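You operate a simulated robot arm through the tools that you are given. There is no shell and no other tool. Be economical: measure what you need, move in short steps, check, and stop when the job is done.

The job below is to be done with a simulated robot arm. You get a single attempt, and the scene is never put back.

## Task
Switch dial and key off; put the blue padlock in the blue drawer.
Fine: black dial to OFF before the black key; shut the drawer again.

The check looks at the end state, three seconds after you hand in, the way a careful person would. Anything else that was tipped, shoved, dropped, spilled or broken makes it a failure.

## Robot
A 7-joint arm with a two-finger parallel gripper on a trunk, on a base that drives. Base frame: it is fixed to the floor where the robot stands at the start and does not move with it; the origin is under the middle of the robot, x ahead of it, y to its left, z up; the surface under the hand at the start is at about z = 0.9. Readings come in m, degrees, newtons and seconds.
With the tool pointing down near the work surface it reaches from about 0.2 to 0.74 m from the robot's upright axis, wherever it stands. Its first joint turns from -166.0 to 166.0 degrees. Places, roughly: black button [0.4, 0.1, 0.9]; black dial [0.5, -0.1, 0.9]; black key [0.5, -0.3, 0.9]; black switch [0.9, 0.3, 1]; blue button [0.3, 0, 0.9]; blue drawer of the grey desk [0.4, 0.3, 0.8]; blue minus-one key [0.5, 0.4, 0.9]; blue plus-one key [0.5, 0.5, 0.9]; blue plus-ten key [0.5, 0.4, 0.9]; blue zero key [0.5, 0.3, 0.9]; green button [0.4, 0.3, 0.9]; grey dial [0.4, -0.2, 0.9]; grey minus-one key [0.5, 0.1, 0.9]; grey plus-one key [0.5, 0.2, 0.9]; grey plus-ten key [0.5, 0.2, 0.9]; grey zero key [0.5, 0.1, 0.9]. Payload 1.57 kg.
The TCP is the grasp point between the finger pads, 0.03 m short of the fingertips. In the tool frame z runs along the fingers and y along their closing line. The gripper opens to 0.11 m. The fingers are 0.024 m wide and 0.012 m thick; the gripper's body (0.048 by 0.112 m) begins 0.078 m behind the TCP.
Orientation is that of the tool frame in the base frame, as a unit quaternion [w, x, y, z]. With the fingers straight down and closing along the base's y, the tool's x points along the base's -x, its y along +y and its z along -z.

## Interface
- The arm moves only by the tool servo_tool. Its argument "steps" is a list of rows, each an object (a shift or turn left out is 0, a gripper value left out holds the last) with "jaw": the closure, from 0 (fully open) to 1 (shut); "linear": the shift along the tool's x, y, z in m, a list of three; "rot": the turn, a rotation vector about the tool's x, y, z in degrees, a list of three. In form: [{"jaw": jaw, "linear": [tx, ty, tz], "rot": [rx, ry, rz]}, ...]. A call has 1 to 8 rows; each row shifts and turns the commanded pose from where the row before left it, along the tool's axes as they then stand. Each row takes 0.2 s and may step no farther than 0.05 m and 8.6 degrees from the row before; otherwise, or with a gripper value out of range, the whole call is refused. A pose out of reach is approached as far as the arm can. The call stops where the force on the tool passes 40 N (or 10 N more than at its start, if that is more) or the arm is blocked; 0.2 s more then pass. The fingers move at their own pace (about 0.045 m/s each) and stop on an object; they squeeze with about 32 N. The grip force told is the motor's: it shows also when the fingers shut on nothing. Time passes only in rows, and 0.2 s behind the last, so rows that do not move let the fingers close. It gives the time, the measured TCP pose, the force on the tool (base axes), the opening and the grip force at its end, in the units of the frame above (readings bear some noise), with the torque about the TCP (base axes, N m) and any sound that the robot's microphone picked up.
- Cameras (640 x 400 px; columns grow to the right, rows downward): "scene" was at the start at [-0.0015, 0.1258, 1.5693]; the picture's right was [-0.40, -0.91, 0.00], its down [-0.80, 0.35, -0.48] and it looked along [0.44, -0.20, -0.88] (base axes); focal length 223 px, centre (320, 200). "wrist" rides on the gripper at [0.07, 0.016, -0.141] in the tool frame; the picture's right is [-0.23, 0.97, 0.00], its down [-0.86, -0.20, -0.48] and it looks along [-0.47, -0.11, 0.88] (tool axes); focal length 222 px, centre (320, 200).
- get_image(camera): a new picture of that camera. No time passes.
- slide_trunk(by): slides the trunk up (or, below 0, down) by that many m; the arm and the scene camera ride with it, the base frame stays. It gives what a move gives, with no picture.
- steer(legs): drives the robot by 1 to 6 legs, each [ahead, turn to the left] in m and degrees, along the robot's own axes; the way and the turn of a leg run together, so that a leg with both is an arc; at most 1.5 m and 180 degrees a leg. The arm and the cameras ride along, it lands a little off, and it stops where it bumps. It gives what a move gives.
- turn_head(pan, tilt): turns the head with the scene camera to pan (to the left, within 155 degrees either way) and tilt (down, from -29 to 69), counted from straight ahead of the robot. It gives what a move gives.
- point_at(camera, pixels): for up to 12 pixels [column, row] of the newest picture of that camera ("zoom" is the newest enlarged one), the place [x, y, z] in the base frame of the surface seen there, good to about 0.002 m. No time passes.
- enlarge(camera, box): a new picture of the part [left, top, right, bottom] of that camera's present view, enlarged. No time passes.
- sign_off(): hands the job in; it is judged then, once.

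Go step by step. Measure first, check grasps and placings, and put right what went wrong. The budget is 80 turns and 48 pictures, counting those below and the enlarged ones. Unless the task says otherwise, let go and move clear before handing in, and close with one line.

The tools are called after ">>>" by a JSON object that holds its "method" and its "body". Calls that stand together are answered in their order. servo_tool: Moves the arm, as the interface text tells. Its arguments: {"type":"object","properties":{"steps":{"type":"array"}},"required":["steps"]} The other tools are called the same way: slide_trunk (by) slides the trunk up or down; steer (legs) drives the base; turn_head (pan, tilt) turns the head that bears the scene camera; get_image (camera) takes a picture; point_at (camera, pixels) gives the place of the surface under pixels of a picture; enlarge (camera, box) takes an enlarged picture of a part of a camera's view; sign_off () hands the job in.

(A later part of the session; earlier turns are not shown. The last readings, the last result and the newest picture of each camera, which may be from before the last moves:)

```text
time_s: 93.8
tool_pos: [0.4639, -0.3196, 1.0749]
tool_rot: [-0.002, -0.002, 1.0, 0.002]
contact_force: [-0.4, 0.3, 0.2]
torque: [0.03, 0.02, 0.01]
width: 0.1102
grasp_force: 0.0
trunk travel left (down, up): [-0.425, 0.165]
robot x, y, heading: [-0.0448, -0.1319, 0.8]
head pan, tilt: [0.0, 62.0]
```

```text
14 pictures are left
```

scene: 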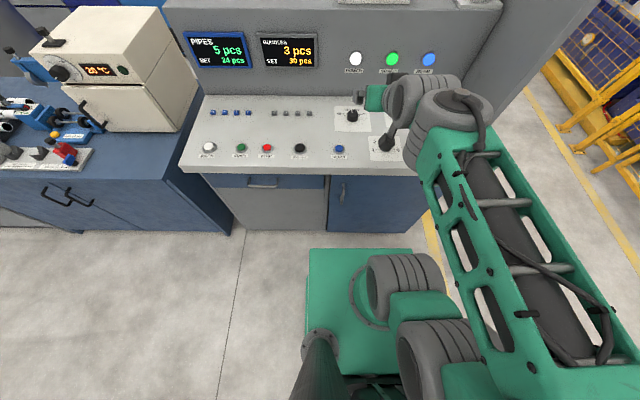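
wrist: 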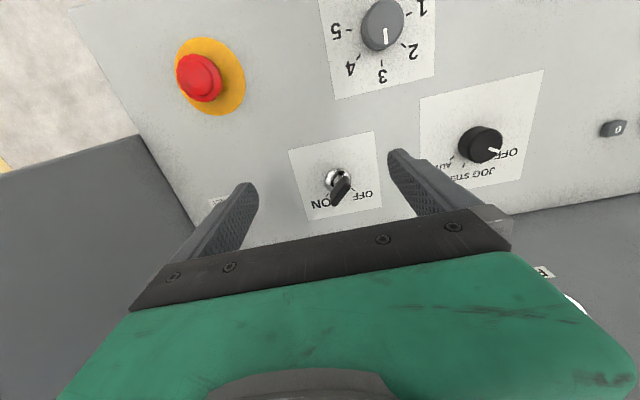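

>>> {"method": "enlarge", "body": {"camera": "wrist", "box": [285, 130, 395, 220]}}

>>> {"method": "point_at", "body": {"camera": "zoom", "pixels": [[310, 300], [325, 320], [345, 280], [367, 270], [335, 340], [290, 410], [305, 380], [320, 395], [300, 270], [290, 290], [345, 310], [100, 100]]}}

```text
4.44 times, centred on (340, 175) of wrist
```

zoom: 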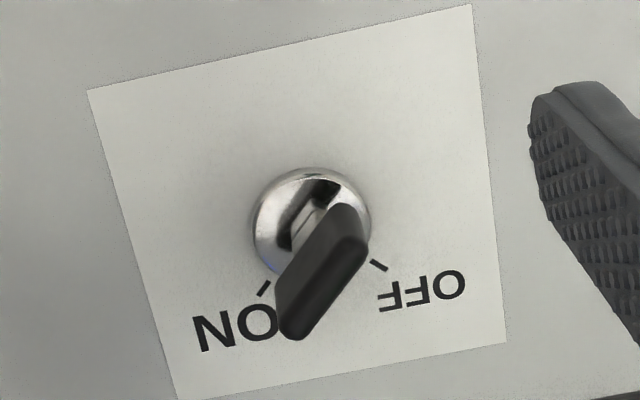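

```text
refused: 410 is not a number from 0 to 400
```

>>> {"method": "point_at", "body": {"camera": "zoom", "pixels": [[295, 325], [352, 255], [322, 290], [285, 285], [345, 215], [315, 250], [310, 180], [260, 230], [365, 215], [100, 100], [378, 265], [263, 287]]}}

```text
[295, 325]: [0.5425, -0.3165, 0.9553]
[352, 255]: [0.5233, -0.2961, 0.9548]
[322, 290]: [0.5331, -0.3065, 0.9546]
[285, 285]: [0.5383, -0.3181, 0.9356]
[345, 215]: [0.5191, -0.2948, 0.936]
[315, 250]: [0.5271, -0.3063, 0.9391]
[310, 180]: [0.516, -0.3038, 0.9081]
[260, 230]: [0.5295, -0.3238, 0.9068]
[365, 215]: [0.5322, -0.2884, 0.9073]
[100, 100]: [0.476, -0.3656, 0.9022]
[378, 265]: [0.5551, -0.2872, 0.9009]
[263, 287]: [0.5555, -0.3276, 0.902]
```

The key bow's top edge runs (0.5425,-0.3165)–(0.5233,-0.2961) at z 0.955, pointing 45° right at ON; OFF is ~85° counter-clockwise. I'll lower the trunk a little for reach, turn the hand +46° and centre above the key.

>>> {"method": "slide_trunk", "body": {"by": -0.05}}

>>> {"method": "servo_tool", "body": {"steps": [{"linear": [-0.035, 0.007, 0]}, {"linear": [-0.034, 0.006, 0]}, {"rot": [0, 0, 8]}, {"rot": [0, 0, 8]}, {"rot": [0, 0, 8]}, {"rot": [0, 0, 8]}, {"rot": [0, 0, 8]}, {"rot": [0, 0, 6.5]}]}}

>>> {"method": "get_image", "body": {"camera": "wrist"}}

```text
time_s: 94.7
tool_pos: [0.4636, -0.3186, 1.0254]
tool_rot: [-0.001, -0.003, 1.0, 0.001]
contact_force: [0.2, -0.1, 0.3]
torque: [0.02, -0.02, 0.03]
width: 0.1103
grasp_force: 0.0
trunk travel left (down, up): [-0.375, 0.215]
robot x, y, heading: [-0.044, -0.1307, 1.0]
head pan, tilt: [0.0, 62.0]
```

```text
time_s: 96.5
tool_pos: [0.5329, -0.3061, 1.0252]
tool_rot: [-0.002, 0.393, 0.92, 0.002]
contact_force: [0.1, 0.2, 0.1]
torque: [0.0, 0.0, -0.03]
width: 0.11
grasp_force: 0.1
trunk travel left (down, up): [-0.375, 0.215]
robot x, y, heading: [-0.0446, -0.1318, 0.9]
head pan, tilt: [0.0, 62.0]
```

```text
12 pictures are left
```

wrist: 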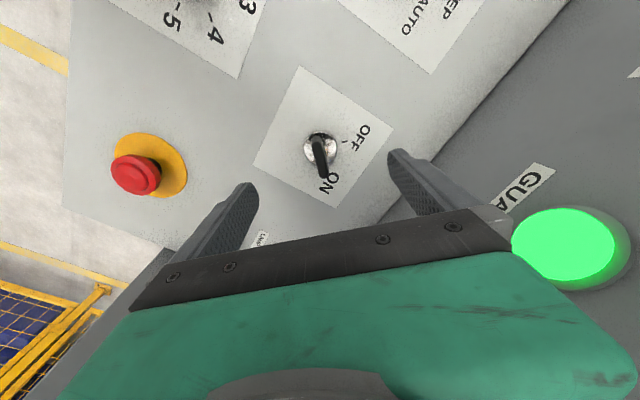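

The key bow lies straight between the fingers. I'll half-close to stay clear of the wall, descend to z 0.95 and grip.

>>> {"method": "servo_tool", "body": {"steps": [{"jaw": 0.5}, {"jaw": 0.5}, {"linear": [0, 0, 0.03]}, {"linear": [0, 0, 0.03]}, {"linear": [0, 0, 0.016]}, {"jaw": 1}, {"jaw": 1}, {"jaw": 1}]}}

>>> {"method": "servo_tool", "body": {"steps": [{"jaw": 1}, {"jaw": 1}]}}

```text
time_s: 98.3
tool_pos: [0.5324, -0.3047, 0.9486]
tool_rot: [-0.002, 0.392, 0.92, 0.0]
contact_force: [4.0, 1.6, -0.7]
torque: [-0.13, 0.0, 0.31]
width: 0.0111
grasp_force: 16.2
trunk travel left (down, up): [-0.375, 0.215]
robot x, y, heading: [-0.0448, -0.1323, 1.2]
head pan, tilt: [0.0, 62.0]
```

```text
time_s: 98.9
tool_pos: [0.5323, -0.3057, 0.9484]
tool_rot: [-0.002, 0.391, 0.92, 0.001]
contact_force: [4.2, 2.6, 0.8]
torque: [-0.38, -0.34, 0.75]
width: 0.0111
grasp_force: 28.9
trunk travel left (down, up): [-0.375, 0.215]
robot x, y, heading: [-0.0439, -0.1323, 0.9]
head pan, tilt: [0.0, 62.0]
```

The key is gripped (0.011 m). I'll turn it counter-clockwise toward OFF, 64° first.

>>> {"method": "servo_tool", "body": {"steps": [{"rot": [0, 0, -8]}, {"rot": [0, 0, -8]}, {"rot": [0, 0, -8]}, {"rot": [0, 0, -8]}, {"rot": [0, 0, -8]}, {"rot": [0, 0, -8]}, {"rot": [0, 0, -8]}, {"rot": [0, 0, -8]}]}}

>>> {"method": "enlarge", "body": {"camera": "wrist", "box": [240, 60, 400, 220]}}

```text
time_s: 100.7
tool_pos: [0.532, -0.3074, 0.9482]
tool_rot: [-0.002, -0.154, 0.988, 0.002]
contact_force: [-10.4, -11.4, -9.0]
torque: [-1.18, 0.33, -0.1]
width: 0.0111
grasp_force: 28.7
trunk travel left (down, up): [-0.375, 0.215]
robot x, y, heading: [-0.0454, -0.1323, 0.9]
head pan, tilt: [0.0, 62.0]
```

```text
2.50 times, centred on (320, 140) of wrist
```

zoom: 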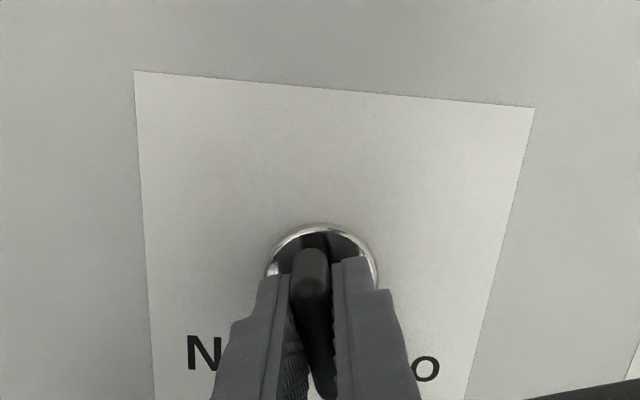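

The key follows the hand; the side force stays modest (~15 N). I'll turn another 22°.

>>> {"method": "servo_tool", "body": {"steps": [{"rot": [0, 0, -7]}, {"rot": [0, 0, -7]}, {"rot": [0, 0, -7]}, {}]}}

```text
time_s: 101.7
tool_pos: [0.5327, -0.3077, 0.9482]
tool_rot: [0.0, -0.333, 0.943, 0.002]
contact_force: [-6.2, -17.3, -8.3]
torque: [-0.84, -0.62, 0.07]
width: 0.0109
grasp_force: 28.4
trunk travel left (down, up): [-0.375, 0.215]
robot x, y, heading: [-0.0488, -0.1374, 1.0]
head pan, tilt: [0.0, 62.0]
```

The hand is now at -39°, no end stop felt. I'll let go, lift and check the key.

>>> {"method": "servo_tool", "body": {"steps": [{"jaw": 0.4}, {"jaw": 0.4}, {"jaw": 0.4}, {"linear": [0, 0, -0.04]}, {"linear": [0, 0, -0.04]}, {"linear": [0, 0, -0.04]}]}}

>>> {"method": "enlarge", "body": {"camera": "wrist", "box": [240, 70, 400, 190]}}

>>> {"method": "point_at", "body": {"camera": "zoom", "pixels": [[320, 230], [320, 260], [320, 200], [330, 280], [310, 240], [340, 260]]}}

```text
time_s: 103.1
tool_pos: [0.5315, -0.3071, 1.0665]
tool_rot: [-0.001, -0.332, 0.943, 0.004]
contact_force: [0.5, -0.2, -0.1]
torque: [-0.01, 0.01, 0.01]
width: 0.0661
grasp_force: 0.0
trunk travel left (down, up): [-0.375, 0.215]
robot x, y, heading: [-0.049, -0.139, 1.2]
head pan, tilt: [0.0, 62.0]
```

```text
3.33 times, centred on (320, 130) of wrist
```

zoom: 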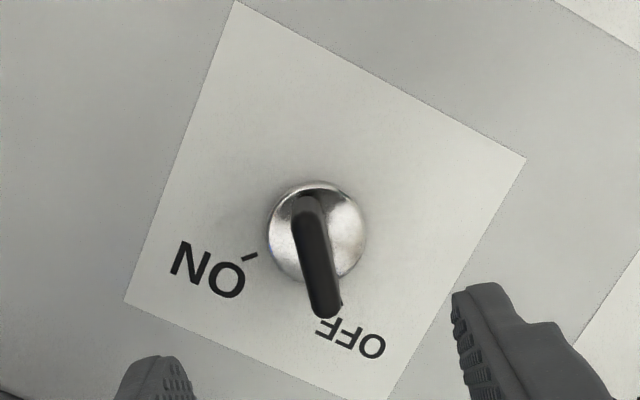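

```text
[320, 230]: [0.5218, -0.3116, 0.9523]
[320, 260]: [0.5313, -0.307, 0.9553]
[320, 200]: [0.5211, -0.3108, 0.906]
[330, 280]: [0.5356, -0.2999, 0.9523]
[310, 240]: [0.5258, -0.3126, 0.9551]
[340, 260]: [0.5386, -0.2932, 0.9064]
```

I'll measure the bow ends to get its angle.

>>> {"method": "point_at", "body": {"camera": "zoom", "pixels": [[308, 225], [312, 240], [317, 265], [322, 290], [325, 305], [341, 303], [250, 257], [300, 200], [318, 200]]}}

```text
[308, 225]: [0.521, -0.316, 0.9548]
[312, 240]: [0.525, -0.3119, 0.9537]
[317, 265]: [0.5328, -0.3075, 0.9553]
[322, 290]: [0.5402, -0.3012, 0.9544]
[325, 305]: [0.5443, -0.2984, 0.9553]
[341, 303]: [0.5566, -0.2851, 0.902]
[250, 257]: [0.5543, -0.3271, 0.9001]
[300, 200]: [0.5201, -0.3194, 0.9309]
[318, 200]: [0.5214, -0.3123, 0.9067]
```

The bow now points ~37–40° left, against ~45° right before; the ticks are at about ±42°. A small extra nudge of 6° should seat it fully at OFF.

>>> {"method": "servo_tool", "body": {"steps": [{"linear": [0, 0, 0.04]}, {"linear": [0, 0, 0.04]}, {"linear": [0, 0, 0.038]}, {"jaw": 1}, {"jaw": 1}, {"jaw": 1}, {"jaw": 1}, {"jaw": 1}]}}

>>> {"method": "servo_tool", "body": {"steps": [{"rot": [0, 0, -2]}, {"rot": [0, 0, -2]}, {"rot": [0, 0, -2]}, {}]}}

```text
time_s: 104.9
tool_pos: [0.5342, -0.3069, 0.9516]
tool_rot: [0.0, -0.333, 0.943, 0.003]
contact_force: [5.2, -5.3, -0.9]
torque: [-0.56, -0.97, -0.02]
width: 0.0111
grasp_force: 28.8
trunk travel left (down, up): [-0.375, 0.215]
robot x, y, heading: [-0.0453, -0.1326, 1.1]
head pan, tilt: [0.0, 62.0]
```

```text
time_s: 105.9
tool_pos: [0.533, -0.3068, 0.952]
tool_rot: [0.001, -0.38, 0.925, 0.001]
contact_force: [18.3, -8.9, 12.6]
torque: [-0.45, -0.54, -0.04]
width: 0.011
grasp_force: 28.1
trunk travel left (down, up): [-0.375, 0.215]
robot x, y, heading: [-0.045, -0.1318, 0.7]
head pan, tilt: [0.0, 62.0]
```

Turned to -45° with no hard stop. I'll release, lift and verify.

>>> {"method": "servo_tool", "body": {"steps": [{"jaw": 0.4}, {"jaw": 0.4}, {"jaw": 0.4}, {"linear": [0, 0, -0.04]}, {"linear": [0, 0, -0.04]}, {"linear": [0, 0, -0.04]}]}}

>>> {"method": "enlarge", "body": {"camera": "wrist", "box": [240, 70, 400, 190]}}

>>> {"method": "point_at", "body": {"camera": "zoom", "pixels": [[310, 220], [313, 240], [317, 265], [322, 290], [325, 305]]}}

```text
time_s: 107.3
tool_pos: [0.5315, -0.3055, 1.071]
tool_rot: [-0.001, -0.381, 0.925, 0.003]
contact_force: [-0.2, 0.4, -0.6]
torque: [0.03, 0.01, 0.0]
width: 0.0661
grasp_force: 0.0
trunk travel left (down, up): [-0.375, 0.215]
robot x, y, heading: [-0.045, -0.1313, 1.0]
head pan, tilt: [0.0, 62.0]
```

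```text
3.33 times, centred on (320, 130) of wrist
```

zoom: 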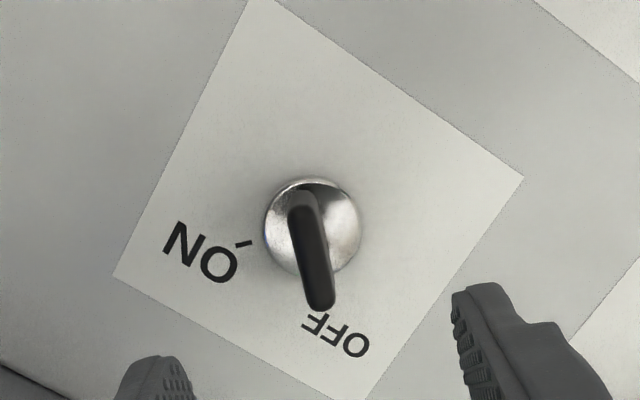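

```text
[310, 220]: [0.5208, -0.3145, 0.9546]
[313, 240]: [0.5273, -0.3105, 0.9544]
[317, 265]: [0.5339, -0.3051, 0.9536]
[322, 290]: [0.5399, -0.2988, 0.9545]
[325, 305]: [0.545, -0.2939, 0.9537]
```

The bow now points ~41° left, on the OFF tick; dial and key are done. Next the drawer: I'll back off and shift left so the robot faces the handle, then measure it.

>>> {"method": "steer", "body": {"legs": [[-0.5, 0], [0, -91], [-0.39, 0], [0, 90]]}}

>>> {"method": "servo_tool", "body": {"steps": [{"jaw": 0.4, "rot": [0, 0, -8.5]}, {"rot": [0, 0, -8.5]}, {"rot": [0, 0, -8.5]}, {"rot": [0, 0, -8.5]}, {"rot": [0, 0, -8.5]}, {"rot": [0, 0, -2.5]}]}}

>>> {"method": "turn_head", "body": {"pan": 0, "tilt": 45}}

>>> {"method": "enlarge", "body": {"camera": "scene", "box": [220, 120, 420, 245]}}

```text
time_s: 120.0
tool_pos: [0.0352, 0.1491, 1.072]
tool_rot: [0.0, -0.433, 0.902, 0.003]
contact_force: [-0.4, -0.3, -0.7]
torque: [0.0, -0.03, -0.01]
width: 0.0658
grasp_force: 0.0
trunk travel left (down, up): [-0.375, 0.215]
robot x, y, heading: [-0.557, 0.2571, 7.2]
head pan, tilt: [0.0, 62.0]
```

```text
time_s: 121.3
tool_pos: [0.0367, 0.1491, 1.0706]
tool_rot: [0.0, 0.746, -0.666, -0.003]
contact_force: [0.6, -0.2, 0.0]
torque: [0.03, 0.0, 0.0]
width: 0.0662
grasp_force: 0.1
trunk travel left (down, up): [-0.375, 0.215]
robot x, y, heading: [-0.5544, 0.2566, 7.6]
head pan, tilt: [0.0, 62.0]
```

```text
time_s: 122.2
tool_pos: [0.0362, 0.1484, 1.0701]
tool_rot: [0.001, 0.745, -0.667, -0.003]
contact_force: [-0.2, 0.4, 0.2]
torque: [0.01, -0.02, -0.02]
width: 0.0662
grasp_force: 0.0
trunk travel left (down, up): [-0.375, 0.215]
robot x, y, heading: [-0.5573, 0.2587, 7.3]
head pan, tilt: [0.0, 45.0]
```

```text
3.20 times, centred on (320, 182) of scene
```

zoom: 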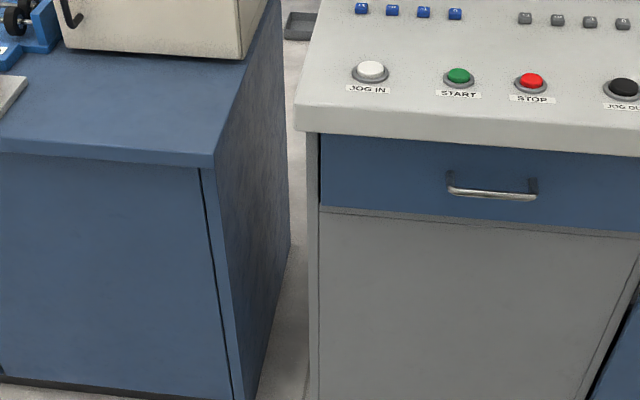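

>>> {"method": "point_at", "body": {"camera": "zoom", "pixels": [[491, 194], [460, 191], [530, 197], [450, 178], [533, 185], [490, 170], [490, 215], [490, 150], [330, 140], [500, 137], [330, 200], [560, 120]]}}

```text
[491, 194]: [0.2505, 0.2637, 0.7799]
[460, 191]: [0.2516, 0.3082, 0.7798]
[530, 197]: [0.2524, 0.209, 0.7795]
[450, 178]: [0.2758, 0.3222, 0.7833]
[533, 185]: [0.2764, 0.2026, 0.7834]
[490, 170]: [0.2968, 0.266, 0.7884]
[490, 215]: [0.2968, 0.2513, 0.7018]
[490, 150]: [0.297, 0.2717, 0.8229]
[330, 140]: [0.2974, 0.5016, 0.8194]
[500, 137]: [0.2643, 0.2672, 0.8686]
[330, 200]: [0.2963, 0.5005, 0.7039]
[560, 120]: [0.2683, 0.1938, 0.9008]
```

The bar is at x≈0.255, z≈0.78, y 0.205–0.32, and the drawer front at x 0.297. I'll square up the base, centre the hand on y≈0.26 and start tilting it to horizontal.

>>> {"method": "steer", "body": {"legs": [[0, -7.3]]}}

>>> {"method": "servo_tool", "body": {"steps": [{"linear": [-0.045, 0, 0]}, {"linear": [-0.045, 0, 0]}, {"linear": [-0.045, 0, 0]}, {"linear": [-0.045, 0, 0]}, {"rot": [8.5, 0, 0]}, {"rot": [8.5, 0, 0]}, {"rot": [8.5, 0, 0]}, {"rot": [8.5, 0, 0]}]}}

>>> {"method": "servo_tool", "body": {"steps": [{"rot": [8, 0, 0]}, {"rot": [8, 0, 0]}, {"rot": [8, 0, 0]}, {"rot": [8, 0, 0]}, {"rot": [8, 0, 0]}, {"rot": [8, 0, 0]}, {"rot": [8, 0, 0]}]}}

```text
time_s: 123.1
tool_pos: [0.0176, 0.0766, 1.0706]
tool_rot: [0.0, -0.703, 0.711, 0.003]
contact_force: [0.4, 0.9, 0.4]
torque: [0.0, 0.0, 0.0]
width: 0.0659
grasp_force: 0.1
trunk travel left (down, up): [-0.375, 0.215]
robot x, y, heading: [-0.5561, 0.2541, 0.3]
head pan, tilt: [0.0, 45.0]
```

```text
time_s: 124.9
tool_pos: [0.0194, 0.2562, 1.0707]
tool_rot: [0.206, -0.672, 0.681, -0.207]
contact_force: [-0.6, -0.2, -0.8]
torque: [-0.04, 0.02, 0.0]
width: 0.066
grasp_force: 0.1
trunk travel left (down, up): [-0.375, 0.215]
robot x, y, heading: [-0.5574, 0.2525, 0.6]
head pan, tilt: [0.0, 45.0]
```

```text
time_s: 126.5
tool_pos: [0.021, 0.2568, 1.0714]
tool_rot: [0.497, -0.496, 0.505, -0.502]
contact_force: [0.0, -0.5, 0.1]
torque: [0.0, 0.01, 0.0]
width: 0.0656
grasp_force: 0.1
trunk travel left (down, up): [-0.375, 0.215]
robot x, y, heading: [-0.5583, 0.2572, 0.4]
head pan, tilt: [0.0, 45.0]
```

The tool now points straight ahead with the fingers closing vertically. I'll lower the trunk 0.29 m to handle height.

>>> {"method": "slide_trunk", "body": {"by": -0.29}}

```text
time_s: 129.4
tool_pos: [0.0202, 0.2553, 0.7816]
tool_rot: [0.497, -0.496, 0.505, -0.502]
contact_force: [-0.7, -0.8, -0.6]
torque: [0.04, 0.04, -0.03]
width: 0.0662
grasp_force: 0.1
trunk travel left (down, up): [-0.085, 0.505]
robot x, y, heading: [-0.5576, 0.254, 0.1]
head pan, tilt: [0.0, 45.0]
```

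At z 0.7816 and in line. I'll narrow the fingers and drive 0.17 m forward.

>>> {"method": "servo_tool", "body": {"steps": [{"jaw": 0.62}, {"jaw": 0.62}]}}

>>> {"method": "steer", "body": {"legs": [[0.17, 0]]}}

```text
time_s: 130.1
tool_pos: [0.0213, 0.2555, 0.7825]
tool_rot: [0.497, -0.496, 0.505, -0.502]
contact_force: [0.6, -0.2, 0.3]
torque: [0.01, 0.0, -0.03]
width: 0.0418
grasp_force: 0.1
trunk travel left (down, up): [-0.085, 0.505]
robot x, y, heading: [-0.5572, 0.253, 0.3]
head pan, tilt: [0.0, 45.0]
```

```text
time_s: 131.5
tool_pos: [0.1946, 0.2555, 0.7828]
tool_rot: [0.495, -0.495, 0.506, -0.503]
contact_force: [0.2, 0.6, 1.2]
torque: [0.02, 0.02, -0.01]
width: 0.0418
grasp_force: 0.0
trunk travel left (down, up): [-0.085, 0.505]
robot x, y, heading: [-0.3805, 0.2558, 0.1]
head pan, tilt: [0.0, 45.0]
```

Now 0.055 m further with the arm, slightly down (tool y is down), then close on the bar.

>>> {"method": "servo_tool", "body": {"steps": [{"linear": [0, 0.002, 0.02]}, {"linear": [0, 0, 0.02]}, {"linear": [0, 0, 0.014]}, {"jaw": 1}, {"jaw": 1}, {"jaw": 1}, {"jaw": 1}]}}

```text
time_s: 133.1
tool_pos: [0.2483, 0.2539, 0.775]
tool_rot: [0.495, -0.496, 0.507, -0.502]
contact_force: [-1.7, 1.2, -10.3]
torque: [-0.31, 0.1, -0.02]
width: 0.0128
grasp_force: 29.9
trunk travel left (down, up): [-0.085, 0.505]
robot x, y, heading: [-0.3781, 0.2558, 0.1]
head pan, tilt: [0.0, 45.0]
```

The bar is gripped (0.0128 m). I'll pull the drawer by backing the base 0.22 m.

>>> {"method": "steer", "body": {"legs": [[-0.22, 0]]}}

>>> {"method": "get_image", "body": {"camera": "scene"}}

```text
time_s: 134.9
tool_pos: [0.0188, 0.2549, 0.7757]
tool_rot: [0.495, -0.497, 0.507, -0.501]
contact_force: [-0.6, 5.4, -19.7]
torque: [-0.32, 0.2, 0.46]
width: 0.0127
grasp_force: 29.4
trunk travel left (down, up): [-0.085, 0.505]
robot x, y, heading: [-0.6133, 0.2561, 0.2]
head pan, tilt: [0.0, 45.0]
```

```text
7 pictures are left
```

scene: 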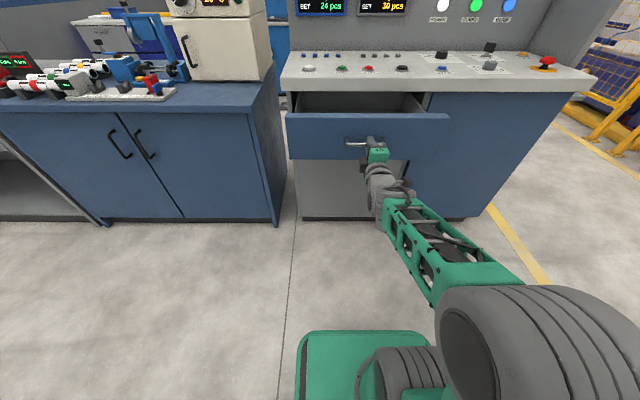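

The drawer came out 0.23 m and looks open and empty. I'll measure its interior, then let go and back off.

>>> {"method": "point_at", "body": {"camera": "scene", "pixels": [[340, 104], [380, 104], [330, 98], [400, 108], [340, 116], [295, 102], [425, 104], [410, 116], [360, 112]]}}

>>> {"method": "servo_tool", "body": {"steps": [{"jaw": 0.6}, {"jaw": 0.6}, {"jaw": 0.6}, {"linear": [0, 0, -0.03]}, {"linear": [0, 0, -0.03]}]}}

```text
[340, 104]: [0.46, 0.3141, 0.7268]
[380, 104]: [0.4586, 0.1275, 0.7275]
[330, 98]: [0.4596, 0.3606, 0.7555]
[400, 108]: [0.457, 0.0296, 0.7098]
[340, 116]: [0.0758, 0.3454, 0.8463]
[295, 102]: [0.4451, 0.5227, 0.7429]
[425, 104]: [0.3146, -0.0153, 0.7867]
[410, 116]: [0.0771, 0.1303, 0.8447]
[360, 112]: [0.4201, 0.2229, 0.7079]
```

```text
time_s: 136.1
tool_pos: [-0.0424, 0.2534, 0.7752]
tool_rot: [0.496, -0.496, 0.507, -0.501]
contact_force: [0.3, -0.2, 0.1]
torque: [-0.03, -0.04, 0.03]
width: 0.044
grasp_force: 0.0
trunk travel left (down, up): [-0.085, 0.505]
robot x, y, heading: [-0.6114, 0.2543, 0.0]
head pan, tilt: [0.0, 45.0]
```

The drawer floor is z≈0.705 and the front top is z 0.846 at x≈0.07–0.08, so I'll release with the tool vertical around (0.17,0.25). Now I'll raise the trunk, set the padlock grasp orientation and drive back to the shelf.

>>> {"method": "slide_trunk", "body": {"by": 0.44}}

>>> {"method": "servo_tool", "body": {"steps": [{"jaw": 0, "rot": [0, 0, 8.5]}, {"rot": [0, 0, 8.5]}, {"rot": [0, 0, 8.5]}, {"rot": [0, 0, 8.5]}, {"rot": [0, 0, 8.5]}, {"rot": [0, 0, 8.5]}, {"rot": [0, 0, 8.5]}, {"rot": [0, 0, 8.5]}]}}

>>> {"method": "servo_tool", "body": {"steps": [{"rot": [0, 0, 8.5]}, {"rot": [0, 0, 8.5]}, {"rot": [0, 0, 5]}, {"rot": [0, 8, 0]}, {"rot": [0, 8, 0]}, {"rot": [0, 8, 0]}, {"rot": [0, 8, 0]}, {"rot": [0, 3, 0]}]}}

```text
refused: 0.44 is not a number from -0.4 to 0.4
```

```text
time_s: 137.9
tool_pos: [-0.0417, 0.2545, 0.7757]
tool_rot: [0.692, -0.128, 0.697, -0.137]
contact_force: [0.2, -0.7, -1.2]
torque: [0.04, 0.01, 0.02]
width: 0.1102
grasp_force: 0.1
trunk travel left (down, up): [-0.085, 0.505]
robot x, y, heading: [-0.6162, 0.2536, 0.2]
head pan, tilt: [0.0, 45.0]
```

```text
time_s: 139.7
tool_pos: [-0.042, 0.2538, 0.7758]
tool_rot: [0.46, 0.008, 0.888, -0.002]
contact_force: [-0.4, 0.8, 0.9]
torque: [0.0, -0.03, 0.01]
width: 0.11
grasp_force: 0.1
trunk travel left (down, up): [-0.085, 0.505]
robot x, y, heading: [-0.6129, 0.2542, 0.2]
head pan, tilt: [0.0, 45.0]
```

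The trunk step was too big and was refused, but the hand turned freely to the right orientation. I'll raise by 0.4 and drive back to the shelf.

>>> {"method": "slide_trunk", "body": {"by": 0.4}}

>>> {"method": "steer", "body": {"legs": [[0, -78], [1.02, 0], [0, 50.1], [1.176, 0], [0, 117.5]]}}

```text
time_s: 143.5
tool_pos: [-0.0406, 0.255, 1.1756]
tool_rot: [0.459, 0.007, 0.888, -0.001]
contact_force: [-0.2, 0.3, 0.8]
torque: [0.02, -0.03, 0.01]
width: 0.1106
grasp_force: 0.0
trunk travel left (down, up): [-0.485, 0.105]
robot x, y, heading: [-0.6113, 0.2571, 0.1]
head pan, tilt: [0.0, 45.0]
```

```text
time_s: 164.0
tool_pos: [0.793, -0.7355, 1.1765]
tool_rot: [0.373, -0.52, 0.72, 0.268]
contact_force: [25.8, -5.8, -0.6]
torque: [-0.04, -0.05, -0.68]
width: 0.086
grasp_force: 0.0
trunk travel left (down, up): [-0.485, 0.105]
robot x, y, heading: [0.6231, -1.2821, 74.4]
head pan, tilt: [0.0, 45.0]
stopped in leg 5: the force on the tool passed its limit at 52 N (the readings are from after the stop); the commanded pose is now the measured one
```

The left finger bumped the switch box on the wing, at (0.79,-0.74,1.18), during the turn. I'll turn back right, retreat, and inspect the box and its handle.

>>> {"method": "steer", "body": {"legs": [[0, -8], [-0.15, 0]]}}

>>> {"method": "turn_head", "body": {"pan": 15, "tilt": 42}}

>>> {"method": "get_image", "body": {"camera": "scene"}}

```text
time_s: 166.0
tool_pos: [0.8024, -0.8956, 1.178]
tool_rot: [0.391, -0.471, 0.752, 0.243]
contact_force: [0.0, -0.4, 0.0]
torque: [0.01, 0.02, 0.03]
width: 0.11
grasp_force: 0.0
trunk travel left (down, up): [-0.485, 0.105]
robot x, y, heading: [0.5681, -1.4129, 66.8]
head pan, tilt: [0.0, 45.0]
```

```text
time_s: 166.7
tool_pos: [0.8036, -0.896, 1.1765]
tool_rot: [0.39, -0.473, 0.752, 0.244]
contact_force: [-0.3, 0.3, -0.1]
torque: [-0.01, 0.01, -0.01]
width: 0.1101
grasp_force: 0.1
trunk travel left (down, up): [-0.485, 0.105]
robot x, y, heading: [0.5703, -1.4174, 66.7]
head pan, tilt: [15.0, 42.0]
```

```text
6 pictures are left
```

scene: 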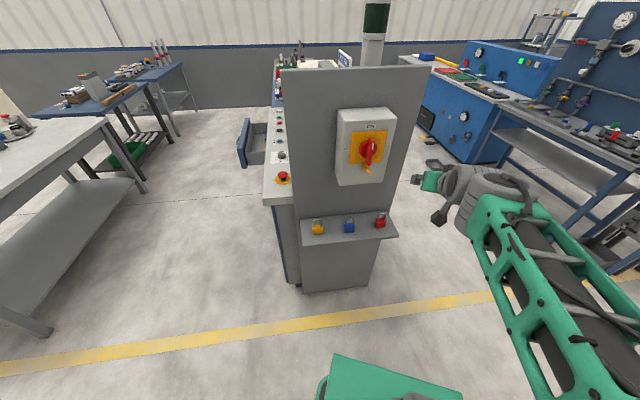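

The box's red handle still looks as before and the three padlocks stand untouched; the finger hit only the box's side. I'll back off a bit more and then turn square.

>>> {"method": "steer", "body": {"legs": [[-0.06, 0], [0, 23]]}}

```text
time_s: 168.9
tool_pos: [0.5528, -0.8995, 1.1774]
tool_rot: [0.332, -0.615, 0.64, 0.319]
contact_force: [0.8, 0.1, -1.0]
torque: [0.01, -0.06, 0.01]
width: 0.1103
grasp_force: 0.0
trunk travel left (down, up): [-0.485, 0.105]
robot x, y, heading: [0.5454, -1.4699, 90.1]
head pan, tilt: [15.0, 42.0]
```

Square at heading 90°. I'll lower via the trunk to z≈0.877, shift in x, and drive forward onto the approach line.

>>> {"method": "slide_trunk", "body": {"by": -0.3}}

>>> {"method": "servo_tool", "body": {"steps": [{"linear": [0, -0.04, 0]}, {"linear": [0, -0.041, 0]}, {}]}}

>>> {"method": "steer", "body": {"legs": [[0.09, 0]]}}

```text
time_s: 171.9
tool_pos: [0.5541, -0.8997, 0.8769]
tool_rot: [0.333, -0.615, 0.641, 0.318]
contact_force: [0.3, 0.2, -0.6]
torque: [0.01, 0.01, 0.0]
width: 0.11
grasp_force: 0.1
trunk travel left (down, up): [-0.185, 0.405]
robot x, y, heading: [0.5451, -1.4696, 90.3]
head pan, tilt: [15.0, 42.0]
```

```text
time_s: 172.7
tool_pos: [0.6346, -0.9035, 0.8769]
tool_rot: [0.333, -0.615, 0.64, 0.318]
contact_force: [-0.2, 0.0, 0.5]
torque: [-0.01, -0.02, -0.01]
width: 0.1102
grasp_force: 0.0
trunk travel left (down, up): [-0.185, 0.405]
robot x, y, heading: [0.5455, -1.4708, 90.2]
head pan, tilt: [15.0, 42.0]
```

```text
time_s: 173.8
tool_pos: [0.6339, -0.8147, 0.8775]
tool_rot: [0.333, -0.615, 0.641, 0.317]
contact_force: [0.3, -0.1, 0.1]
torque: [0.0, 0.0, -0.03]
width: 0.1103
grasp_force: 0.0
trunk travel left (down, up): [-0.185, 0.405]
robot x, y, heading: [0.5498, -1.3821, 90.0]
head pan, tilt: [15.0, 42.0]
```

On line at (0.634,-0.815,0.878). I'll move in 0.129 m along the tool axis with small corrections, then close.

>>> {"method": "servo_tool", "body": {"steps": [{"linear": [-0.003, 0.002, 0.035]}, {"linear": [-0.0025, 0.0027, 0.035]}, {"linear": [0, 0, 0.03]}, {"linear": [0, 0, 0.029]}, {}]}}

>>> {"method": "servo_tool", "body": {"steps": [{"jaw": 1}, {"jaw": 1}, {"jaw": 1}, {"jaw": 1}, {"jaw": 1}, {"jaw": 1}]}}

```text
time_s: 175.0
tool_pos: [0.6331, -0.7038, 0.808]
tool_rot: [0.332, -0.615, 0.64, 0.318]
contact_force: [-0.3, -0.4, -0.1]
torque: [0.02, 0.01, 0.0]
width: 0.11
grasp_force: 0.0
trunk travel left (down, up): [-0.185, 0.405]
robot x, y, heading: [0.5465, -1.3836, 90.2]
head pan, tilt: [15.0, 42.0]
```

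```text
time_s: 176.4
tool_pos: [0.6338, -0.7045, 0.8076]
tool_rot: [0.332, -0.616, 0.64, 0.318]
contact_force: [1.5, 0.0, -0.6]
torque: [0.02, 0.03, -0.03]
width: 0.0457
grasp_force: 31.8
trunk travel left (down, up): [-0.185, 0.405]
robot x, y, heading: [0.543, -1.3851, 90.2]
head pan, tilt: [15.0, 42.0]
```

Gripped at 0.0457 m. I'll lift, draw out along the tool axis, back away and raise, checking the padlock stays held.

>>> {"method": "servo_tool", "body": {"steps": [{"jaw": 1, "linear": [-0.0164, 0, -0.0115]}, {"linear": [-0.0164, 0, -0.0115]}, {"linear": [0, 0, -0.03]}, {"linear": [0, 0, -0.03]}, {"linear": [0, 0, -0.03]}, {"linear": [0, 0, -0.03]}]}}

>>> {"method": "steer", "body": {"legs": [[-0.2, 0]]}}

>>> {"method": "slide_trunk", "body": {"by": 0.2}}

>>> {"method": "get_image", "body": {"camera": "wrist"}}

```text
time_s: 177.8
tool_pos: [0.6283, -0.8001, 0.9184]
tool_rot: [0.332, -0.615, 0.64, 0.318]
contact_force: [-0.3, 0.6, -1.3]
torque: [-0.02, 0.0, -0.01]
width: 0.0454
grasp_force: 32.1
trunk travel left (down, up): [-0.185, 0.405]
robot x, y, heading: [0.5423, -1.3839, 90.0]
head pan, tilt: [15.0, 42.0]
```

```text
time_s: 179.4
tool_pos: [0.6316, -1.0053, 0.9188]
tool_rot: [0.333, -0.613, 0.642, 0.318]
contact_force: [0.4, 0.4, -1.4]
torque: [0.01, -0.04, -0.01]
width: 0.0456
grasp_force: 32.2
trunk travel left (down, up): [-0.185, 0.405]
robot x, y, heading: [0.5482, -1.5887, 90.1]
head pan, tilt: [15.0, 42.0]
```

```text
time_s: 181.6
tool_pos: [0.6326, -1.0052, 1.1198]
tool_rot: [0.333, -0.614, 0.642, 0.317]
contact_force: [0.0, -0.1, -0.8]
torque: [0.01, 0.01, 0.01]
width: 0.0456
grasp_force: 32.0
trunk travel left (down, up): [-0.385, 0.205]
robot x, y, heading: [0.5467, -1.5851, 90.0]
head pan, tilt: [15.0, 42.0]
```

```text
5 pictures are left
```

wrist: 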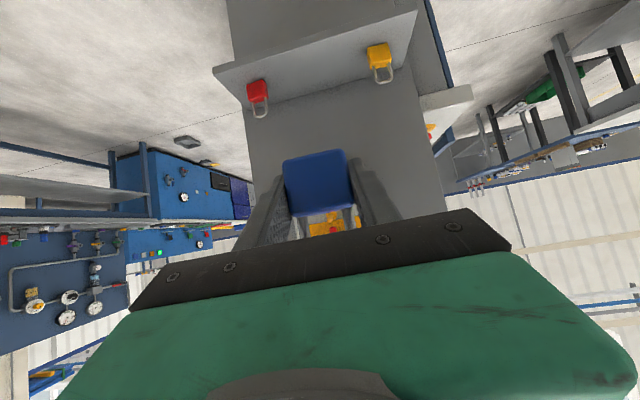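

The blue padlock is held at (320,180) and the red and yellow ones are undisturbed. Now I'll drive to the front of the open drawer, reversing to keep the arm clear.

>>> {"method": "steer", "body": {"legs": [[0, -130], [-1.3, 0], [0, -45.5], [-1.0, 0], [0, 85.5]]}}

```text
time_s: 203.7
tool_pos: [-0.1245, 0.0775, 1.1195]
tool_rot: [0.46, -0.025, 0.887, 0.011]
contact_force: [0.3, -0.2, -0.9]
torque: [-0.02, 0.01, -0.01]
width: 0.0454
grasp_force: 32.5
trunk travel left (down, up): [-0.385, 0.205]
robot x, y, heading: [-0.7148, 0.1055, 5.7]
head pan, tilt: [15.0, 42.0]
```

The padlock is still held at 0.0454. I'll square up, turn the tool vertical and shift left over the drawer's line.

>>> {"method": "steer", "body": {"legs": [[0, -5.5]]}}

>>> {"method": "servo_tool", "body": {"steps": [{"rot": [0, 7.83, 0]}, {"rot": [0, 7.83, 0]}, {"rot": [0, 7.83, 0]}, {"rot": [0, 7.83, 0]}, {"rot": [0, 7.83, 0]}, {"rot": [0, 7.83, 0]}, {"rot": [0, 7.83, 0]}]}}

>>> {"method": "servo_tool", "body": {"steps": [{"linear": [0, 0.04, 0]}, {"linear": [0, 0.04, 0]}, {"linear": [0, 0.04, 0]}, {"linear": [0, 0.04, 0]}, {"linear": [0, 0.04, 0]}]}}

```text
time_s: 204.6
tool_pos: [-0.1302, 0.0191, 1.1189]
tool_rot: [0.46, 0.02, 0.887, -0.012]
contact_force: [0.4, -0.3, -0.8]
torque: [0.0, 0.02, 0.01]
width: 0.0455
grasp_force: 32.2
trunk travel left (down, up): [-0.385, 0.205]
robot x, y, heading: [-0.7139, 0.1078, -0.1]
head pan, tilt: [15.0, 42.0]
```

```text
time_s: 206.2
tool_pos: [-0.1223, 0.0159, 1.1198]
tool_rot: [0.031, 0.024, 0.999, -0.01]
contact_force: [0.3, 0.3, -0.4]
torque: [0.01, -0.02, -0.02]
width: 0.0455
grasp_force: 31.8
out of reach, approached as far as the arm can: row 6
trunk travel left (down, up): [-0.385, 0.205]
robot x, y, heading: [-0.7123, 0.1005, -0.3]
head pan, tilt: [15.0, 42.0]
```

```text
time_s: 207.4
tool_pos: [-0.1159, 0.2162, 1.1171]
tool_rot: [0.032, 0.023, 0.999, -0.01]
contact_force: [0.4, -0.1, -0.8]
torque: [0.0, -0.01, -0.04]
width: 0.0454
grasp_force: 32.3
trunk travel left (down, up): [-0.385, 0.205]
robot x, y, heading: [-0.7127, 0.1075, 0.1]
head pan, tilt: [15.0, 42.0]
```

The tool is vertical at (-0.116,0.216,1.117) with the padlock in hand. I'll drive forward 0.28 m over the drawer opening and look.

>>> {"method": "steer", "body": {"legs": [[0.28, 0]]}}

>>> {"method": "turn_head", "body": {"pan": 0, "tilt": 50}}

>>> {"method": "get_image", "body": {"camera": "scene"}}

```text
time_s: 209.3
tool_pos: [0.1587, 0.2177, 1.1179]
tool_rot: [0.033, 0.024, 0.999, -0.009]
contact_force: [0.1, 0.7, -1.5]
torque: [0.0, 0.02, 0.06]
width: 0.0454
grasp_force: 31.4
trunk travel left (down, up): [-0.385, 0.205]
robot x, y, heading: [-0.4329, 0.1068, -0.1]
head pan, tilt: [15.0, 42.0]
```

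```text
time_s: 210.1
tool_pos: [0.1585, 0.2167, 1.1158]
tool_rot: [0.032, 0.024, 0.999, -0.009]
contact_force: [-0.8, 0.4, -1.6]
torque: [0.03, 0.0, -0.02]
width: 0.0455
grasp_force: 32.0
trunk travel left (down, up): [-0.385, 0.205]
robot x, y, heading: [-0.4316, 0.1068, -0.1]
head pan, tilt: [0.0, 50.0]
```

```text
4 pictures are left
```

scene: 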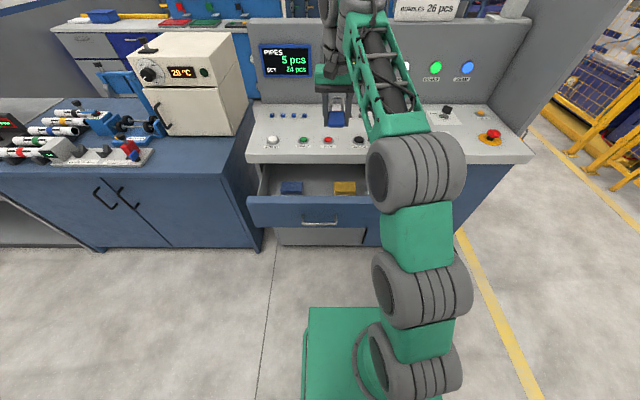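

The drawer holds a blue block (291,187) and a yellow one (345,187), so I need a free spot. I'll measure them.

>>> {"method": "point_at", "body": {"camera": "scene", "pixels": [[291, 185], [282, 190], [301, 190], [345, 185], [335, 190], [355, 190], [318, 185], [318, 175], [291, 181], [345, 181], [318, 190], [366, 190]]}}

>>> {"method": "enlarge", "body": {"camera": "scene", "box": [250, 155, 378, 235]}}

```text
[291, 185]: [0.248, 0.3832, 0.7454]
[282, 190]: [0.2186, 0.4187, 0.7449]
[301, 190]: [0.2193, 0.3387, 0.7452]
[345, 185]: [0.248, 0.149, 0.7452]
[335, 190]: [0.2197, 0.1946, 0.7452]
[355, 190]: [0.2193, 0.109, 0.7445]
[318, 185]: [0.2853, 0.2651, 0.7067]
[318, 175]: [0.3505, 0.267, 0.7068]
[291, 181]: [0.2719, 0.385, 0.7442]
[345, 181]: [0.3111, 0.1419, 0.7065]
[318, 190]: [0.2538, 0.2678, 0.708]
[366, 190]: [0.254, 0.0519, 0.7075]
```

```text
5.00 times, centred on (314, 195) of scene
```

zoom: 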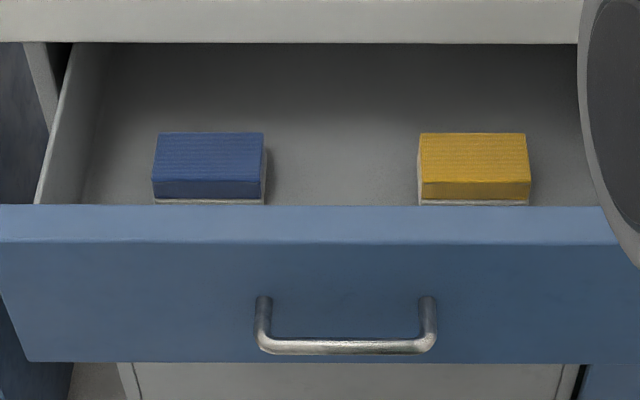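

The gap between the blocks spans y 0.195–0.335. I'll centre at y≈0.265, x≈0.175 and lower by trunk.

>>> {"method": "servo_tool", "body": {"steps": [{"linear": [-0.008, 0.024, 0]}, {"linear": [-0.008, 0.024, 0]}, {}]}}

>>> {"method": "slide_trunk", "body": {"by": -0.3}}

```text
time_s: 210.9
tool_pos: [0.1803, 0.2643, 1.1169]
tool_rot: [0.032, 0.024, 0.999, -0.011]
contact_force: [0.8, 0.0, -1.2]
torque: [-0.01, 0.01, -0.01]
width: 0.0456
grasp_force: 31.7
trunk travel left (down, up): [-0.385, 0.205]
robot x, y, heading: [-0.4351, 0.1047, -0.3]
head pan, tilt: [0.0, 50.0]
```

```text
time_s: 213.9
tool_pos: [0.18, 0.2649, 0.8159]
tool_rot: [0.032, 0.023, 0.999, -0.009]
contact_force: [0.3, -0.1, -0.7]
torque: [0.01, 0.01, 0.0]
width: 0.0455
grasp_force: 32.1
trunk travel left (down, up): [-0.085, 0.505]
robot x, y, heading: [-0.438, 0.1061, -0.1]
head pan, tilt: [0.0, 50.0]
```

Clear at z 0.816. Lowering another 0.065 and then 1 cm gently to the floor.

>>> {"method": "slide_trunk", "body": {"by": -0.065}}

>>> {"method": "servo_tool", "body": {"steps": [{"linear": [0, 0, 0.004]}, {"linear": [0, 0, 0.004]}, {}]}}

```text
time_s: 214.9
tool_pos: [0.1793, 0.2646, 0.7508]
tool_rot: [0.032, 0.023, 0.999, -0.009]
contact_force: [0.5, -0.1, -0.4]
torque: [0.02, 0.02, -0.02]
width: 0.0455
grasp_force: 32.4
trunk travel left (down, up): [-0.02, 0.57]
robot x, y, heading: [-0.4341, 0.108, 0.3]
head pan, tilt: [0.0, 50.0]
```

```text
time_s: 215.7
tool_pos: [0.1801, 0.2649, 0.7436]
tool_rot: [0.032, 0.024, 0.999, -0.01]
contact_force: [-0.1, 0.1, -1.9]
torque: [-0.02, 0.0, 0.01]
width: 0.0454
grasp_force: 32.1
trunk travel left (down, up): [-0.02, 0.57]
robot x, y, heading: [-0.4333, 0.1068, 0.0]
head pan, tilt: [0.0, 50.0]
```

Just above the floor. I'll open to about 0.07 m, lift the hand out with arm and trunk, and check.

>>> {"method": "servo_tool", "body": {"steps": [{"jaw": 0.35}, {"jaw": 0.35}, {"jaw": 0.35}, {"linear": [0, 0, -0.02]}, {"linear": [0, 0, -0.03]}]}}

>>> {"method": "slide_trunk", "body": {"by": 0.36}}

>>> {"method": "enlarge", "body": {"camera": "scene", "box": [230, 100, 410, 260]}}

```text
time_s: 216.9
tool_pos: [0.1655, 0.2612, 0.785]
tool_rot: [0.032, 0.022, 0.999, -0.009]
contact_force: [0.6, -0.2, 0.6]
torque: [-0.03, 0.03, 0.0]
width: 0.0715
grasp_force: 0.1
out of reach, approached as far as the arm can: row 5
trunk travel left (down, up): [-0.02, 0.57]
robot x, y, heading: [-0.4356, 0.1065, 0.1]
head pan, tilt: [0.0, 50.0]
```

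```text
time_s: 220.4
tool_pos: [0.1675, 0.262, 1.1434]
tool_rot: [0.033, 0.024, 0.999, -0.009]
contact_force: [0.4, -0.7, -0.3]
torque: [0.01, 0.0, 0.01]
width: 0.0715
grasp_force: 0.0
trunk travel left (down, up): [-0.38, 0.21]
robot x, y, heading: [-0.4384, 0.1061, -0.0]
head pan, tilt: [0.0, 50.0]
```

```text
2.50 times, centred on (320, 180) of scene
```

zoom: 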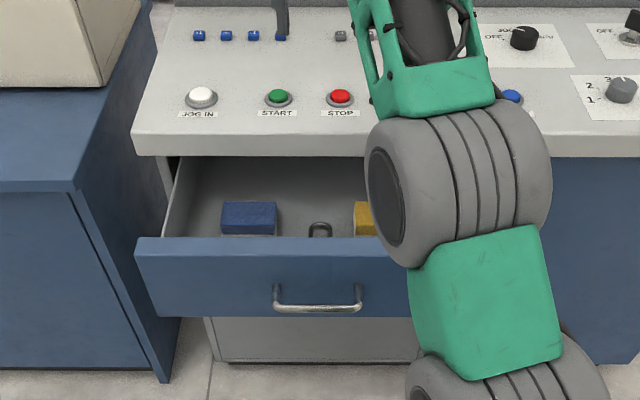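

The padlock lies in the drawer between the two blocks (shackle at (320,230)). I'll back off, close the fingers, and point the hand straight ahead to push the drawer shut.

>>> {"method": "steer", "body": {"legs": [[-0.27, 0]]}}

>>> {"method": "servo_tool", "body": {"steps": [{"jaw": 1, "rot": [0, 0, -2.7]}, {"rot": [0, -7.8, 0]}, {"rot": [0, -7.8, 0]}, {"rot": [0, -7.8, 0]}, {"rot": [0, -7.8, 0]}, {"rot": [0, -7.8, 0]}, {"rot": [0, -7.8, 0]}]}}

>>> {"method": "servo_tool", "body": {"steps": [{"rot": [0, -7.8, 0]}, {"rot": [0, -7.8, 0]}, {"rot": [0, -7.8, 0]}, {"rot": [0, -7.8, 0]}, {"rot": [0, -7.8, 0]}]}}

>>> {"method": "slide_trunk", "body": {"by": -0.33}}

```text
time_s: 222.3
tool_pos: [-0.1077, 0.2633, 1.1452]
tool_rot: [0.032, 0.019, 0.999, -0.009]
contact_force: [-0.5, 0.3, -0.6]
torque: [-0.02, -0.02, -0.01]
width: 0.0715
grasp_force: 0.0
trunk travel left (down, up): [-0.38, 0.21]
robot x, y, heading: [-0.7091, 0.1068, 0.4]
head pan, tilt: [0.0, 50.0]
```

```text
time_s: 223.9
tool_pos: [-0.059, 0.2865, 1.2227]
tool_rot: [0.386, -0.009, 0.922, -0.008]
contact_force: [0.6, 0.5, -0.1]
torque: [-0.05, 0.03, -0.01]
width: 0.0001
grasp_force: 21.2
out of reach, approached as far as the arm can: row 5, 6, 7
trunk travel left (down, up): [-0.38, 0.21]
robot x, y, heading: [-0.7087, 0.1054, 0.3]
head pan, tilt: [0.0, 50.0]
```

```text
time_s: 225.1
tool_pos: [-0.0577, 0.288, 1.2279]
tool_rot: [0.41, -0.008, 0.912, -0.009]
contact_force: [0.5, -0.8, -0.3]
torque: [0.02, 0.05, -0.04]
width: 0.0
grasp_force: 21.9
out of reach, approached as far as the arm can: row 1, 2, 3, 4, 5
trunk travel left (down, up): [-0.38, 0.21]
robot x, y, heading: [-0.7051, 0.1036, 0.4]
head pan, tilt: [0.0, 50.0]
```

```text
time_s: 228.4
tool_pos: [-0.0578, 0.288, 0.8956]
tool_rot: [0.411, -0.008, 0.912, -0.008]
contact_force: [-0.5, 1.8, 0.3]
torque: [-0.01, -0.03, -0.02]
width: 0.0
grasp_force: 21.3
trunk travel left (down, up): [-0.05, 0.54]
robot x, y, heading: [-0.703, 0.1107, 0.3]
head pan, tilt: [0.0, 50.0]
```

The wrist could not tilt fully there (tool is 41° below horizontal). I'll draw the hand back toward the robot to free it and re-read.

>>> {"method": "servo_tool", "body": {"steps": [{"linear": [0, 0, -0.04]}, {"linear": [0, 0, -0.04]}, {"linear": [0, 0, 0]}]}}

```text
time_s: 229.2
tool_pos: [-0.1098, 0.2906, 0.955]
tool_rot: [0.41, -0.008, 0.912, -0.008]
contact_force: [0.3, -0.6, -0.6]
torque: [-0.02, 0.03, 0.05]
width: 0.0
grasp_force: 21.3
out of reach, approached as far as the arm can: row 1, 2
trunk travel left (down, up): [-0.05, 0.54]
robot x, y, heading: [-0.7068, 0.1023, 0.6]
head pan, tilt: [0.0, 50.0]
```

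The arm itself had drifted too high relative to the trunk compared with the earlier horizontal pose. I'll lower the hand 0.2 m (still well clear of the drawer) and tilt again.

>>> {"method": "servo_tool", "body": {"steps": [{"linear": [0.0375, -0.007, 0.0325]}, {"linear": [0.0375, -0.007, 0.0325]}, {"linear": [0.0375, -0.007, 0.0325]}, {"linear": [0.0375, -0.007, 0.0325]}, {"rot": [0, -7, 0]}, {"rot": [0, -7, 0]}, {}]}}

```text
refused: row 1 steps farther than a row can; nothing moved
```

>>> {"method": "servo_tool", "body": {"steps": [{"linear": [0.03, -0.006, 0.026]}, {"linear": [0.03, -0.006, 0.026]}, {"linear": [0.03, -0.006, 0.026]}, {"linear": [0.03, -0.006, 0.026]}, {"linear": [0.03, -0.004, 0.026]}, {"rot": [0, -7, 0]}, {"rot": [0, -7, 0]}, {}]}}

```text
time_s: 231.0
tool_pos: [-0.0597, 0.3002, 0.889]
tool_rot: [0.406, -0.008, 0.914, -0.008]
contact_force: [-0.5, -0.3, 0.4]
torque: [-0.01, 0.01, 0.01]
width: 0.0
grasp_force: 20.8
out of reach, approached as far as the arm can: row 1, 2, 3, 4, 5, 6, 7
trunk travel left (down, up): [-0.05, 0.54]
robot x, y, heading: [-0.7062, 0.1071, 0.4]
head pan, tilt: [0.0, 50.0]
```

Still on a joint limit. I'll turn the tool back toward straight down to get off the limit and see where it ends.

>>> {"method": "servo_tool", "body": {"steps": [{"rot": [0, 8, 0]}, {"rot": [0, 8, 0]}, {"rot": [0, 8, 0]}, {"rot": [0, 8, 0]}, {"rot": [0, 8, 0]}, {}]}}

```text
time_s: 232.4
tool_pos: [-0.1159, 0.2934, 0.8359]
tool_rot: [0.069, -0.006, 0.998, -0.01]
contact_force: [2.1, 0.4, -0.2]
torque: [0.03, -0.01, 0.02]
width: 0.0
grasp_force: 21.3
out of reach, approached as far as the arm can: row 2, 3, 4, 5
trunk travel left (down, up): [-0.05, 0.54]
robot x, y, heading: [-0.7046, 0.1072, 0.2]
head pan, tilt: [0.0, 50.0]
```

Now nearly vertical at eq. too-high arm posture. I'll lower the arm 0.14 m in the free space in front of the drawer, then tilt.

>>> {"method": "servo_tool", "body": {"steps": [{"linear": [0.01, 0, 0.035]}, {"linear": [0.01, 0, 0.035]}, {"linear": [0, 0, 0.035]}, {"linear": [0, 0, 0.035]}, {"rot": [0, -8, 0]}, {"rot": [0, -8, 0]}, {"rot": [0, -8, 0]}, {"rot": [0, -8, 0]}]}}

>>> {"method": "servo_tool", "body": {"steps": [{"rot": [0, -8, 0]}, {"rot": [0, -8, 0]}, {"rot": [0, -8, 0]}, {"rot": [0, -8, 0]}, {"rot": [0, -8, 0]}, {"rot": [0, -8, 0]}]}}

```text
time_s: 234.2
tool_pos: [-0.0451, 0.3274, 0.8057]
tool_rot: [0.322, -0.009, 0.947, -0.009]
contact_force: [-0.5, -0.3, 0.6]
torque: [0.03, 0.01, 0.0]
width: 0.0
grasp_force: 21.1
out of reach, approached as far as the arm can: row 6, 7, 8
trunk travel left (down, up): [-0.05, 0.54]
robot x, y, heading: [-0.703, 0.1039, 0.4]
head pan, tilt: [0.0, 50.0]
```

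```text
time_s: 235.6
tool_pos: [-0.0442, 0.333, 0.8076]
tool_rot: [0.35, -0.006, 0.937, -0.011]
contact_force: [-0.2, 0.7, -0.3]
torque: [0.03, 0.02, 0.0]
width: 0.0
grasp_force: 20.8
out of reach, approached as far as the arm can: row 1, 2, 3, 4, 5, 6
trunk travel left (down, up): [-0.05, 0.54]
robot x, y, heading: [-0.7083, 0.1032, 0.3]
head pan, tilt: [0.0, 50.0]
```

The left offset seems to cost the wrist its range; the earlier horizontal pose had the hand straight ahead of the robot. I'll bring the hand to y≈0.11 (plain drawer front beside the handle) and closer in, then tilt there.

>>> {"method": "servo_tool", "body": {"steps": [{"linear": [0.015, -0.044, -0.013]}, {"linear": [0.015, -0.044, -0.013]}, {"linear": [0.015, -0.044, -0.013]}, {"linear": [0.015, -0.044, -0.013]}, {"linear": [0.015, -0.044, -0.013]}, {}]}}

>>> {"method": "servo_tool", "body": {"steps": [{"rot": [0, -8, 0]}, {"rot": [0, -8, 0]}, {"rot": [0, -8, 0]}, {"rot": [0, -8, 0]}]}}

```text
time_s: 237.0
tool_pos: [-0.0443, 0.1428, 0.8921]
tool_rot: [0.349, -0.007, 0.937, -0.011]
contact_force: [0.5, -1.0, -0.5]
torque: [-0.01, -0.02, 0.02]
width: 0.0001
grasp_force: 21.7
out of reach, approached as far as the arm can: row 1, 2, 3, 4, 5
trunk travel left (down, up): [-0.05, 0.54]
robot x, y, heading: [-0.7084, 0.1035, 0.5]
head pan, tilt: [0.0, 50.0]
```

```text
time_s: 238.0
tool_pos: [-0.0302, 0.1407, 0.925]
tool_rot: [0.436, -0.009, 0.9, -0.008]
contact_force: [0.4, -0.1, -1.0]
torque: [0.0, 0.04, -0.01]
width: 0.0
grasp_force: 22.0
out of reach, approached as far as the arm can: row 1, 2, 3, 4
trunk travel left (down, up): [-0.05, 0.54]
robot x, y, heading: [-0.7069, 0.1018, 0.5]
head pan, tilt: [0.0, 50.0]
```

The arm is at its folding limit, but a horizontal pose isn't needed: with the tool ~40° from vertical, the fingertip can push the plain drawer front beside the handle and stay clear of the rim. I'll tilt back a bit and lower.

>>> {"method": "servo_tool", "body": {"steps": [{"rot": [0, 7, 0]}, {"linear": [0.0, -0.01, 0], "rot": [0, 7, 0]}, {"linear": [0.02, -0.01, 0.026]}, {"linear": [0.02, 0, 0.026]}, {"linear": [0.02, 0, 0.026]}, {}]}}

```text
time_s: 239.4
tool_pos: [-0.0147, 0.1163, 0.8376]
tool_rot: [0.322, -0.008, 0.947, -0.008]
contact_force: [-0.7, 0.0, -0.6]
torque: [-0.01, 0.01, 0.01]
width: 0.0
grasp_force: 21.0
out of reach, approached as far as the arm can: row 5
trunk travel left (down, up): [-0.05, 0.54]
robot x, y, heading: [-0.709, 0.1052, 0.3]
head pan, tilt: [0.0, 50.0]
```

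Nearly there: I'll lower the trunk the last 0.048 m so that the fingertip meets the front at z≈0.765, then push by driving.

>>> {"method": "slide_trunk", "body": {"by": -0.048}}

>>> {"method": "steer", "body": {"legs": [[0.2, 0]]}}

```text
time_s: 240.3
tool_pos: [-0.015, 0.1168, 0.7897]
tool_rot: [0.322, -0.008, 0.947, -0.009]
contact_force: [0.1, -0.6, 0.3]
torque: [-0.03, -0.01, 0.02]
width: 0.0001
grasp_force: 22.1
trunk travel left (down, up): [-0.002, 0.588]
robot x, y, heading: [-0.7069, 0.1059, 0.6]
head pan, tilt: [0.0, 50.0]
```

```text
time_s: 241.9
tool_pos: [0.1879, 0.1216, 0.7899]
tool_rot: [0.322, -0.01, 0.947, -0.008]
contact_force: [-0.1, -0.1, -0.1]
torque: [0.03, 0.0, 0.01]
width: 0.0
grasp_force: 21.1
trunk travel left (down, up): [-0.002, 0.588]
robot x, y, heading: [-0.5073, 0.1064, 0.9]
head pan, tilt: [0.0, 50.0]
```

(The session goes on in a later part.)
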